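You operate a simulated robot arm through the tools that you are given. There is no shell and no other tool. Be economical: measure what you need, move in short steps, check, and stop when the job is done.

Carry out the task below with a simulated robot arm. There is one attempt and no reset: what you move stays moved.

TASK
Turn the dial with three gram marks to 200 g.

It is judged by the outcome, as a careful person would: the job done as asked, and still so three seconds after it is handed in. It fails if anything else is knocked over, pushed out of place, dropped, spilled or broken.

THE ROBOT
A 6-joint arm with a two-finger parallel gripper, fixed in place. Base frame: the origin is at the foot of the arm, x ahead of it, y to its left, z up. Lengths are in mm, angles in degrees, forces in N, time in s.
Its first joint turns from -66.0 to 66.0 degrees. Payload 2.9 kg.
Tool frame: the origin (TCP) lies between the finger pads and is the grasp point; the fingertips stand 30 mm ahead of it; z points along the fingers, y is the line along which they close. The gripper opens to 110 mm. The fingers are 20 mm wide and 10 mm thick; the gripper's body (48 by 112 mm) begins 55 mm behind the TCP.
Orientation is that of the tool frame in the base frame, as a unit quaternion [x, y, z, w]. With the fingers straight down and closing along the base's y, the tool's x points along the base's -x, its y along +y and its z along -z.

THE INTERFACE
- The arm moves only by the tool servo_tool. Its argument "deltas" is a list of rows, each an object (a shift or turn left out is 0, a gripper value left out holds the last) with "travel": the shift along the base's x, y, z in mm, a list of three; "rotation": the turn, a rotation vector about the base's x, y, z in degrees, a list of three; "fingers": the opening in per cent of the stroke, from 0 (shut) to 100 (fully open). In form: [{"travel": [dx, dy, dz], "rotation": [wx, wy, wz], "fingers": fingers}, ...]. A call has 1 to 10 rows; each row shifts and turns the commanded pose from where the row before left it. A row lasts 0.2 s, in which the tool goes at most 50 mm and 8.6 degrees; a call with a longer step from one row to the next is refused whole, and so is a gripper value outside its range. A pose out of reach is approached as far as the arm can. The call stops where the force on the tool passes 40 N (or 10 N more than at its start, if that is more) or the arm is blocked; 0.2 s more then pass. The fingers move at their own pace (about 108 mm/s each) and stop on an object; they squeeze with about 24 N. The grip force told is the motor's: it shows also when the fingers shut on nothing. Time passes only in rows, and 0.2 s behind the last, so rows that do not move let the fingers close. It gives the time, the measured TCP pose, the force on the tool (base axes), the opening and the grip force at its end, in the units of the frame above (readings bear some noise), and new pictures: "pictures" is both (left out), scene, wrist or none.
- Cameras (640 x 400 px; columns grow to the right, rows downward): "scene" is fixed at [71.2, 421.4, 1396.4]; the picture's right is [-0.84, -0.54, 0.00], its down [-0.25, 0.38, -0.89] and it looks along [0.48, -0.75, -0.46] (base axes); focal length 368 px, centre (320, 200). "wrist" rides on the gripper at [-36, 0, -57] in the tool frame; the picture's right is [0.00, -1.00, 0.00], its down [0.97, 0.00, -0.24] and it looks along [0.24, 0.00, 0.97] (tool axes); focal length 218 px, centre (320, 200).
- pixel_to_xyz(camera, pixels): for up to 12 pixels [column, row] of the newest picture of that camera ("zoom" is the newest enlarged one), the place [x, y, z] in the base frame of the surface seen there, good to about 2 mm. No time passes.
- inspect(camera, box): a new picture of the part [left, top, right, bottom] of that camera's present view, enlarged. No time passes.
- finish_job(): hands the job in; it is judged then, once.

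Work in short steps. Measure before you move; look again where a grasp or a placing could have gone wrong, and mend it. You have 60 turns and 120 pictures in all, the two below and enlarged ones among them. Open the gripper and draw the arm clear of the work before you hand the job in, unless the task says otherwise; then end with one line.

The tools are called after ">>>" as name(argument=value, ...) on one line, values as JSON. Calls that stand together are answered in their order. servo_tool: Moves the arm, as the interface text tells. Its arguments: {"type":"object","properties":{"deltas":{"type":"array","items":{"type":"object","properties":{"travel":{"type":"array","items":{"type":"number"}},"rotation":{"type":"array","items":{"type":"number"}},"fingers":{"type":"number"}}}},"pictures":{"type":"string","enum":["both","scene","wrist","none"]}},"required":["deltas"]} The other tools are called the same way: pixel_to_xyz (camera, pixels) gives the place of the surface under pixels of a picture; inspect (camera, box) takes an enlarged picture of a part of a camera's view; finish_job () hands the job in.

At the start:

```text
time_s: 0.0
tcp_pos: [467.0, 55.2, 1206.9]
ee_rot: [0.0, 1.0, 0.0, 0.0]
ft_force: [0.2, 0.3, -0.5]
opening: 110.0
gripper_force: 0.0
```

scene: 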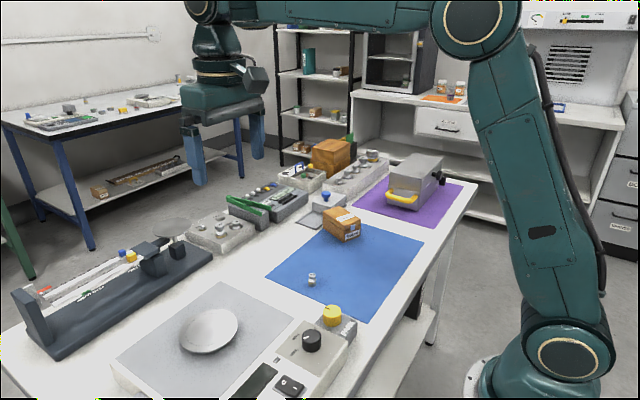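
wrist: 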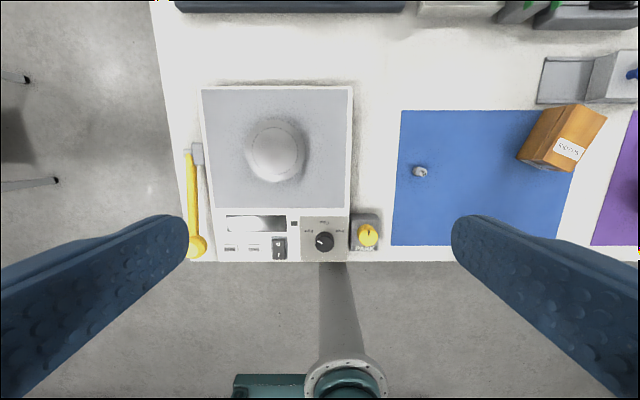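

The black dial at wrist (324,241) seems to carry gram marks; the yellow one at (367,235) is another knob. I look closer at both.

>>> inspect(camera="wrist", box=[270, 205, 390, 270])

>>> inspect(camera="scene", box=[240, 290, 380, 400])

>>> pixel_to_xyz(camera="wrist", pixels=[[324, 241], [319, 246], [308, 231], [324, 223], [340, 231], [305, 255], [367, 235], [367, 218], [345, 258], [278, 248]])

```text
5.33 times, centred on (330, 238) of wrist
```

zoom: 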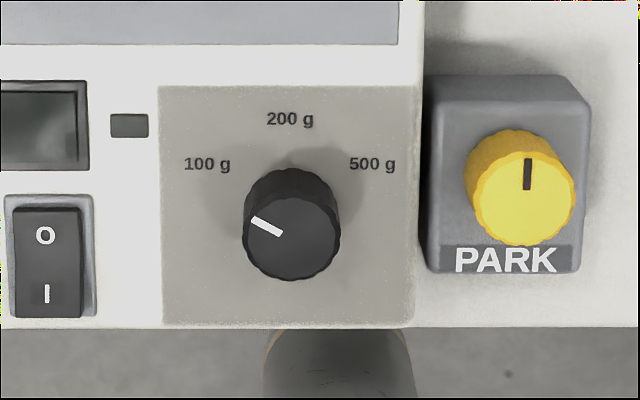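

```text
3.64 times, centred on (310, 345) of scene
```

zoom: 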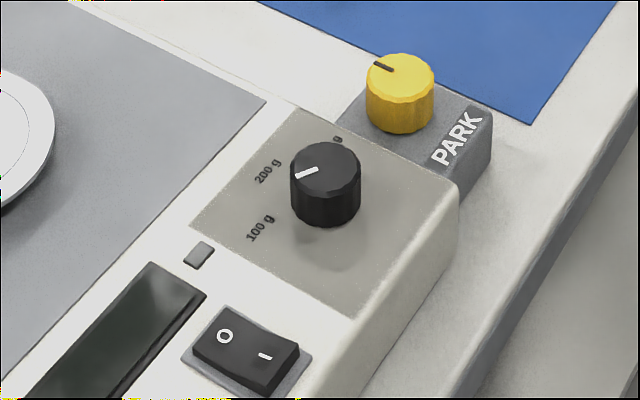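

```text
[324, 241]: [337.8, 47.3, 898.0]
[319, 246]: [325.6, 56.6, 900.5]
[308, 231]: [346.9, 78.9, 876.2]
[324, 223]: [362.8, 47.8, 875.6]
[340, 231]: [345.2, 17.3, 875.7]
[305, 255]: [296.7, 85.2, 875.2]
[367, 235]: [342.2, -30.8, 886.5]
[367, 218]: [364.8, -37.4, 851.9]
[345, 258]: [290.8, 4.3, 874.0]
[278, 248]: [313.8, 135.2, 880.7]
```

The black dial points at 100 g. The depths look lower than the stated work surface, so I cross-check them with the scene camera.

>>> pixel_to_xyz(camera="zoom", pixels=[[325, 165], [352, 165], [298, 165], [325, 215], [266, 172], [260, 228], [337, 138], [400, 75], [410, 150], [350, 310], [30, 30], [150, 25]])

>>> pixel_to_xyz(camera="wrist", pixels=[[380, 150], [450, 200], [324, 238], [328, 238], [320, 240], [325, 246], [324, 232]])

```text
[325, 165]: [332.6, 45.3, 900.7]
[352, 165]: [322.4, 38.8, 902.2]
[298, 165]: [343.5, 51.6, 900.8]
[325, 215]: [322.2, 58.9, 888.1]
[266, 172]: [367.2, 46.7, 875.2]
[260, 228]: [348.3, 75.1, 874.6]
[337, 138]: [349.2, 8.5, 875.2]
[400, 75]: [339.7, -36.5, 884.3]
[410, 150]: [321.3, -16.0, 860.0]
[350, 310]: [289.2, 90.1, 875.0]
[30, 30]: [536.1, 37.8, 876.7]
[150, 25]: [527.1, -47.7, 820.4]
```

```text
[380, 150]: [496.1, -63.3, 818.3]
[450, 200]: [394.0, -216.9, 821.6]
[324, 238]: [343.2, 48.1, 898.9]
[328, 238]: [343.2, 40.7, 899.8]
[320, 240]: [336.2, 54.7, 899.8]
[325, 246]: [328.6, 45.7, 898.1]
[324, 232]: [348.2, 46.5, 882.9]
```

The measurements agree: table about z 820, panel 875, dial top 900, dial centre about (330.5, 46). The pointer is at about +63° from +x and 200 g is at about 0°. I go above the dial, pre-turned +32°, with the fingers half open.

>>> servo_tool(deltas=[{"travel": [-22.75, -1.5, -34.5], "rotation": [0, 0, 5.33], "fingers": 50}, {"travel": [-22.75, -1.5, -34.5], "rotation": [0, 0, 5.33]}, {"travel": [-22.75, -1.5, -34.5], "rotation": [0, 0, 5.33]}, {"travel": [-22.75, -1.5, -34.5], "rotation": [0, 0, 5.33]}, {"travel": [-22.75, -1.5, -34.5], "rotation": [0, 0, 5.33]}, {"travel": [-22.75, -1.5, -34.5], "rotation": [0, 0, 5.33]}, {}])

```text
time_s: 1.6
tcp_pos: [329.3, 45.0, 1000.4]
ee_rot: [-0.277, 0.961, 0.0, 0.0]
ft_force: [0.3, -0.5, 0.4]
opening: 54.9
gripper_force: 0.1
```

scene: 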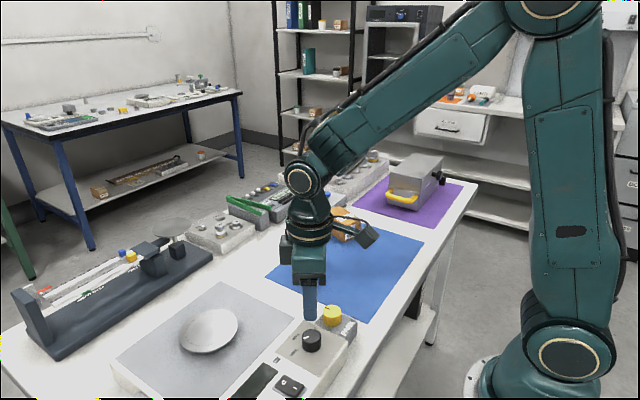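
wrist: 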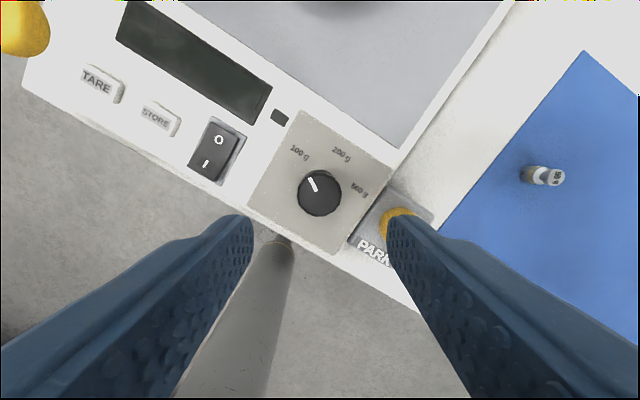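

The dial top is at wrist (319,192) in this view. I re-measure its centre and pointer before descending.

>>> pixel_to_xyz(camera="wrist", pixels=[[319, 194], [302, 194], [336, 194], [319, 212], [310, 180], [316, 190], [300, 153], [341, 154], [359, 188], [319, 175]])

>>> inspect(camera="wrist", box=[260, 130, 388, 210])

```text
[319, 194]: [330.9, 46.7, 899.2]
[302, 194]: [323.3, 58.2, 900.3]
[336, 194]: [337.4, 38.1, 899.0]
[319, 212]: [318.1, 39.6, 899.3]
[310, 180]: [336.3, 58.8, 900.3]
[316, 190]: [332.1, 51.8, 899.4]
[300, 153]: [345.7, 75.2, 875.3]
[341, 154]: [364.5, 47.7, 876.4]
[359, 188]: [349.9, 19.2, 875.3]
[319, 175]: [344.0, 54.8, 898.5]
```

```text
5.00 times, centred on (324, 170) of wrist
```

zoom: 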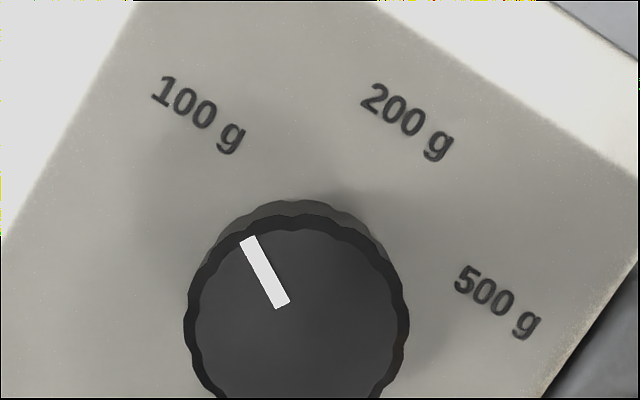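

Pointer at about +61°, centre about (331,47). I descend to TCP z 910 and close on the dial.

>>> servo_tool(deltas=[{"travel": [1.2, 1.2, -30]}, {"travel": [0, 0, -30]}, {"travel": [0, 0, -20]}, {"travel": [0, 0, -10]}, {}], pictures="both")

```text
time_s: 2.8
tcp_pos: [332.0, 47.9, 908.9]
ee_rot: [-0.276, 0.961, 0.0, -0.001]
ft_force: [-0.3, 0.1, -0.2]
opening: 54.9
gripper_force: 0.0
```

scene: 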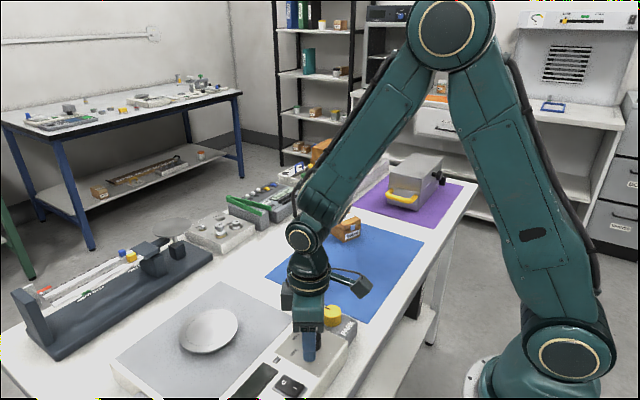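
wrist: 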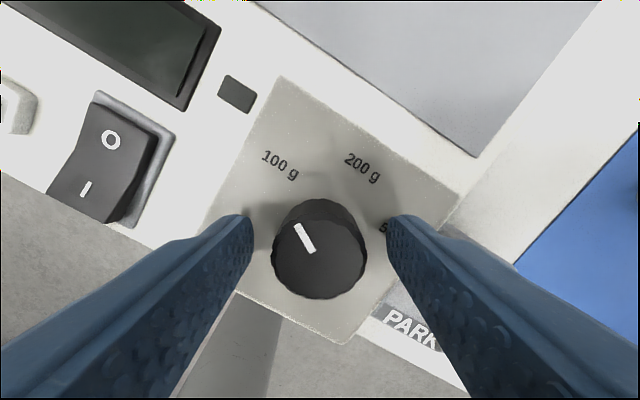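

The fingers straddle the dial at (319,250), centred. Now I close on it.

>>> servo_tool(deltas=[{"fingers": 0}, {}, {}], pictures="wrist")

```text
time_s: 3.6
tcp_pos: [331.3, 48.2, 908.8]
ee_rot: [-0.276, 0.961, 0.0, -0.001]
ft_force: [-2.3, 5.4, -5.3]
opening: 33.4
gripper_force: 45.2
```

wrist: 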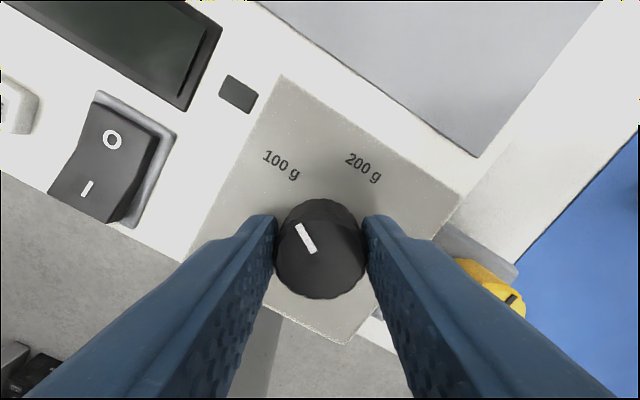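

The dial is gripped (opening 33.4) with a small side force. I turn it clockwise 48° first, then check.

>>> servo_tool(deltas=[{"rotation": [0, 0, -8]}, {"rotation": [0, 0, -8]}, {"rotation": [0, 0, -8]}, {"rotation": [0, 0, -8]}, {"rotation": [0, 0, -8]}, {"rotation": [0, 0, -8]}, {}], pictures="wrist")

```text
time_s: 5.2
tcp_pos: [332.5, 46.3, 909.7]
ee_rot: [0.142, 0.99, -0.002, 0.0]
ft_force: [3.4, -17.6, -28.8]
opening: 33.6
gripper_force: 45.1
```

wrist: 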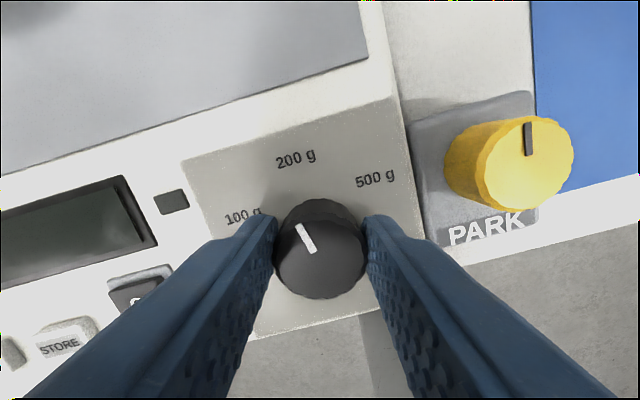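

The pointer turned with the tool, at about +13° now. I ease the side load slightly and turn the remaining 13°.

>>> servo_tool(deltas=[{"travel": [0, -0.6, -0.5]}, {"rotation": [0, 0, -4.5]}, {"rotation": [0, 0, -4.5]}, {"rotation": [0, 0, -4]}, {}], pictures="wrist")

>>> inspect(camera="wrist", box=[200, 130, 440, 310])

```text
time_s: 6.4
tcp_pos: [331.2, 46.2, 908.8]
ee_rot: [0.251, 0.968, -0.001, 0.0]
ft_force: [-5.6, -16.2, -7.7]
opening: 33.5
gripper_force: 45.0
```

wrist: 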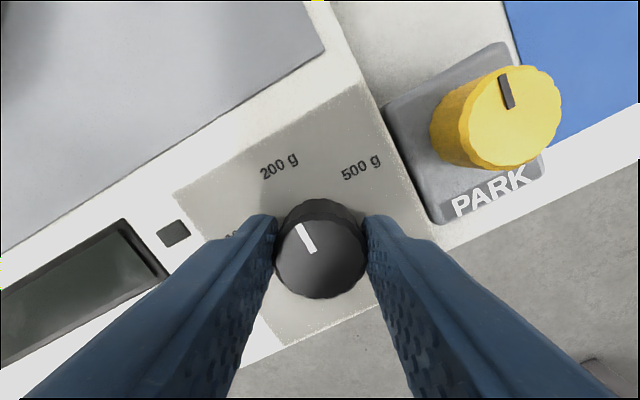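

```text
2.22 times, centred on (320, 220) of wrist
```

zoom: 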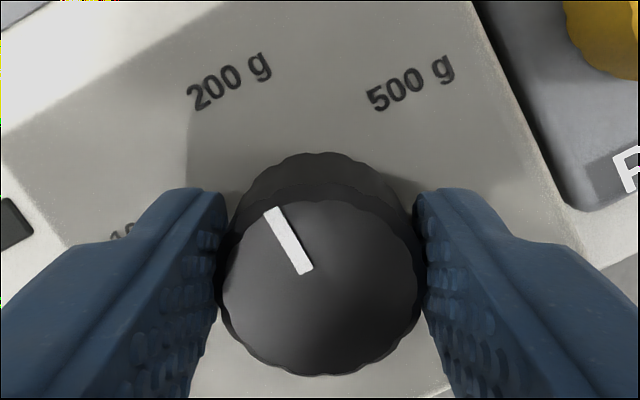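

The pointer is now square to the panel, toward 200 g. I release and rise straight up.

>>> servo_tool(deltas=[{"fingers": 50}, {}, {"travel": [0, 0, -0.0]}, {"travel": [0, 0, 30]}, {"travel": [0, 0, 40]}, {"travel": [0, 0, 40]}, {}], pictures="both")

>>> inspect(camera="wrist", box=[240, 130, 400, 230])

>>> pixel_to_xyz(camera="wrist", pixels=[[319, 194]])

```text
time_s: 8.0
tcp_pos: [333.8, 46.2, 1020.3]
ee_rot: [0.25, 0.968, -0.001, 0.0]
ft_force: [0.0, -0.2, -0.2]
opening: 54.9
gripper_force: 0.1
```

scene: 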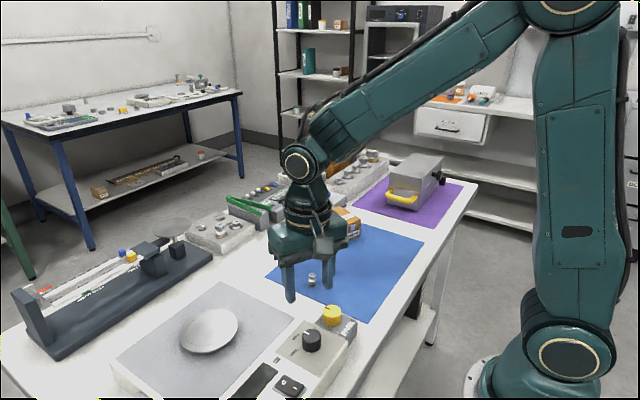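
wrist: 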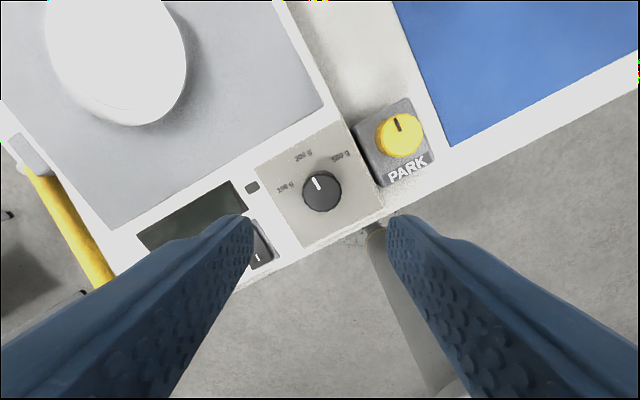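

```text
4.00 times, centred on (320, 180) of wrist
```

zoom: 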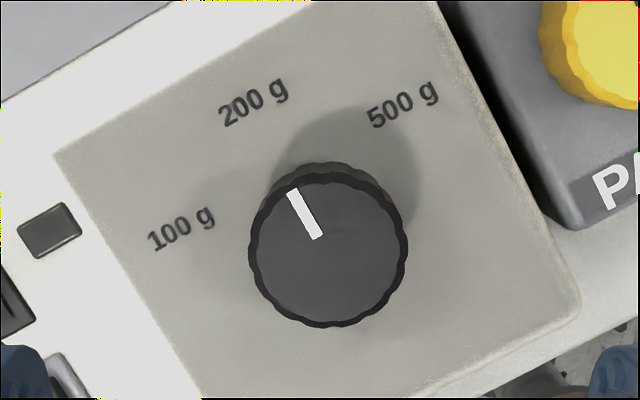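

```text
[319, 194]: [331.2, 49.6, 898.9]
```

The pointer stays on 200 g (about 28° left of image-up at a tool yaw of -29°, so about 0°), and nothing else has moved. I draw the arm further up.

>>> servo_tool(deltas=[{"travel": [15, 0, 40]}, {"travel": [15, 0, 40]}, {"travel": [15, 0, 40], "fingers": 100}, {}], pictures="scene")

>>> inspect(camera="scene", box=[240, 290, 380, 400])

```text
time_s: 9.0
tcp_pos: [377.1, 47.0, 1136.7]
ee_rot: [0.25, 0.968, 0.0, 0.0]
ft_force: [-0.2, 0.8, -0.6]
opening: 109.9
gripper_force: 0.1
```

scene: 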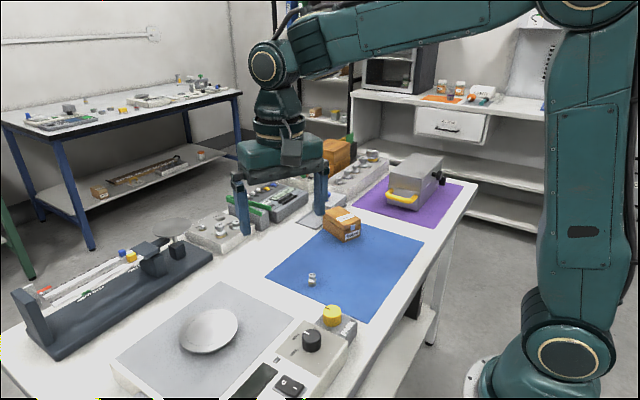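

```text
3.64 times, centred on (310, 345) of scene
```

zoom: 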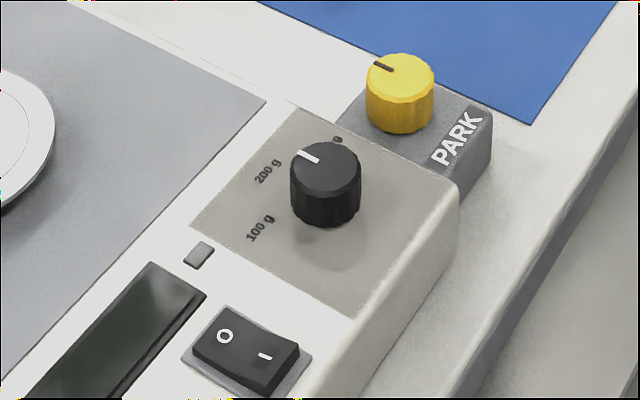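

The pointer is parallel to the PARK knob's 0° pointer, which means it is on 200 g. I hand the job in.

>>> finish_job()

```text
The job is handed in.
```

The dial with three gram marks is set to 200 g; the gripper is open, the arm is clear and nothing else was moved.
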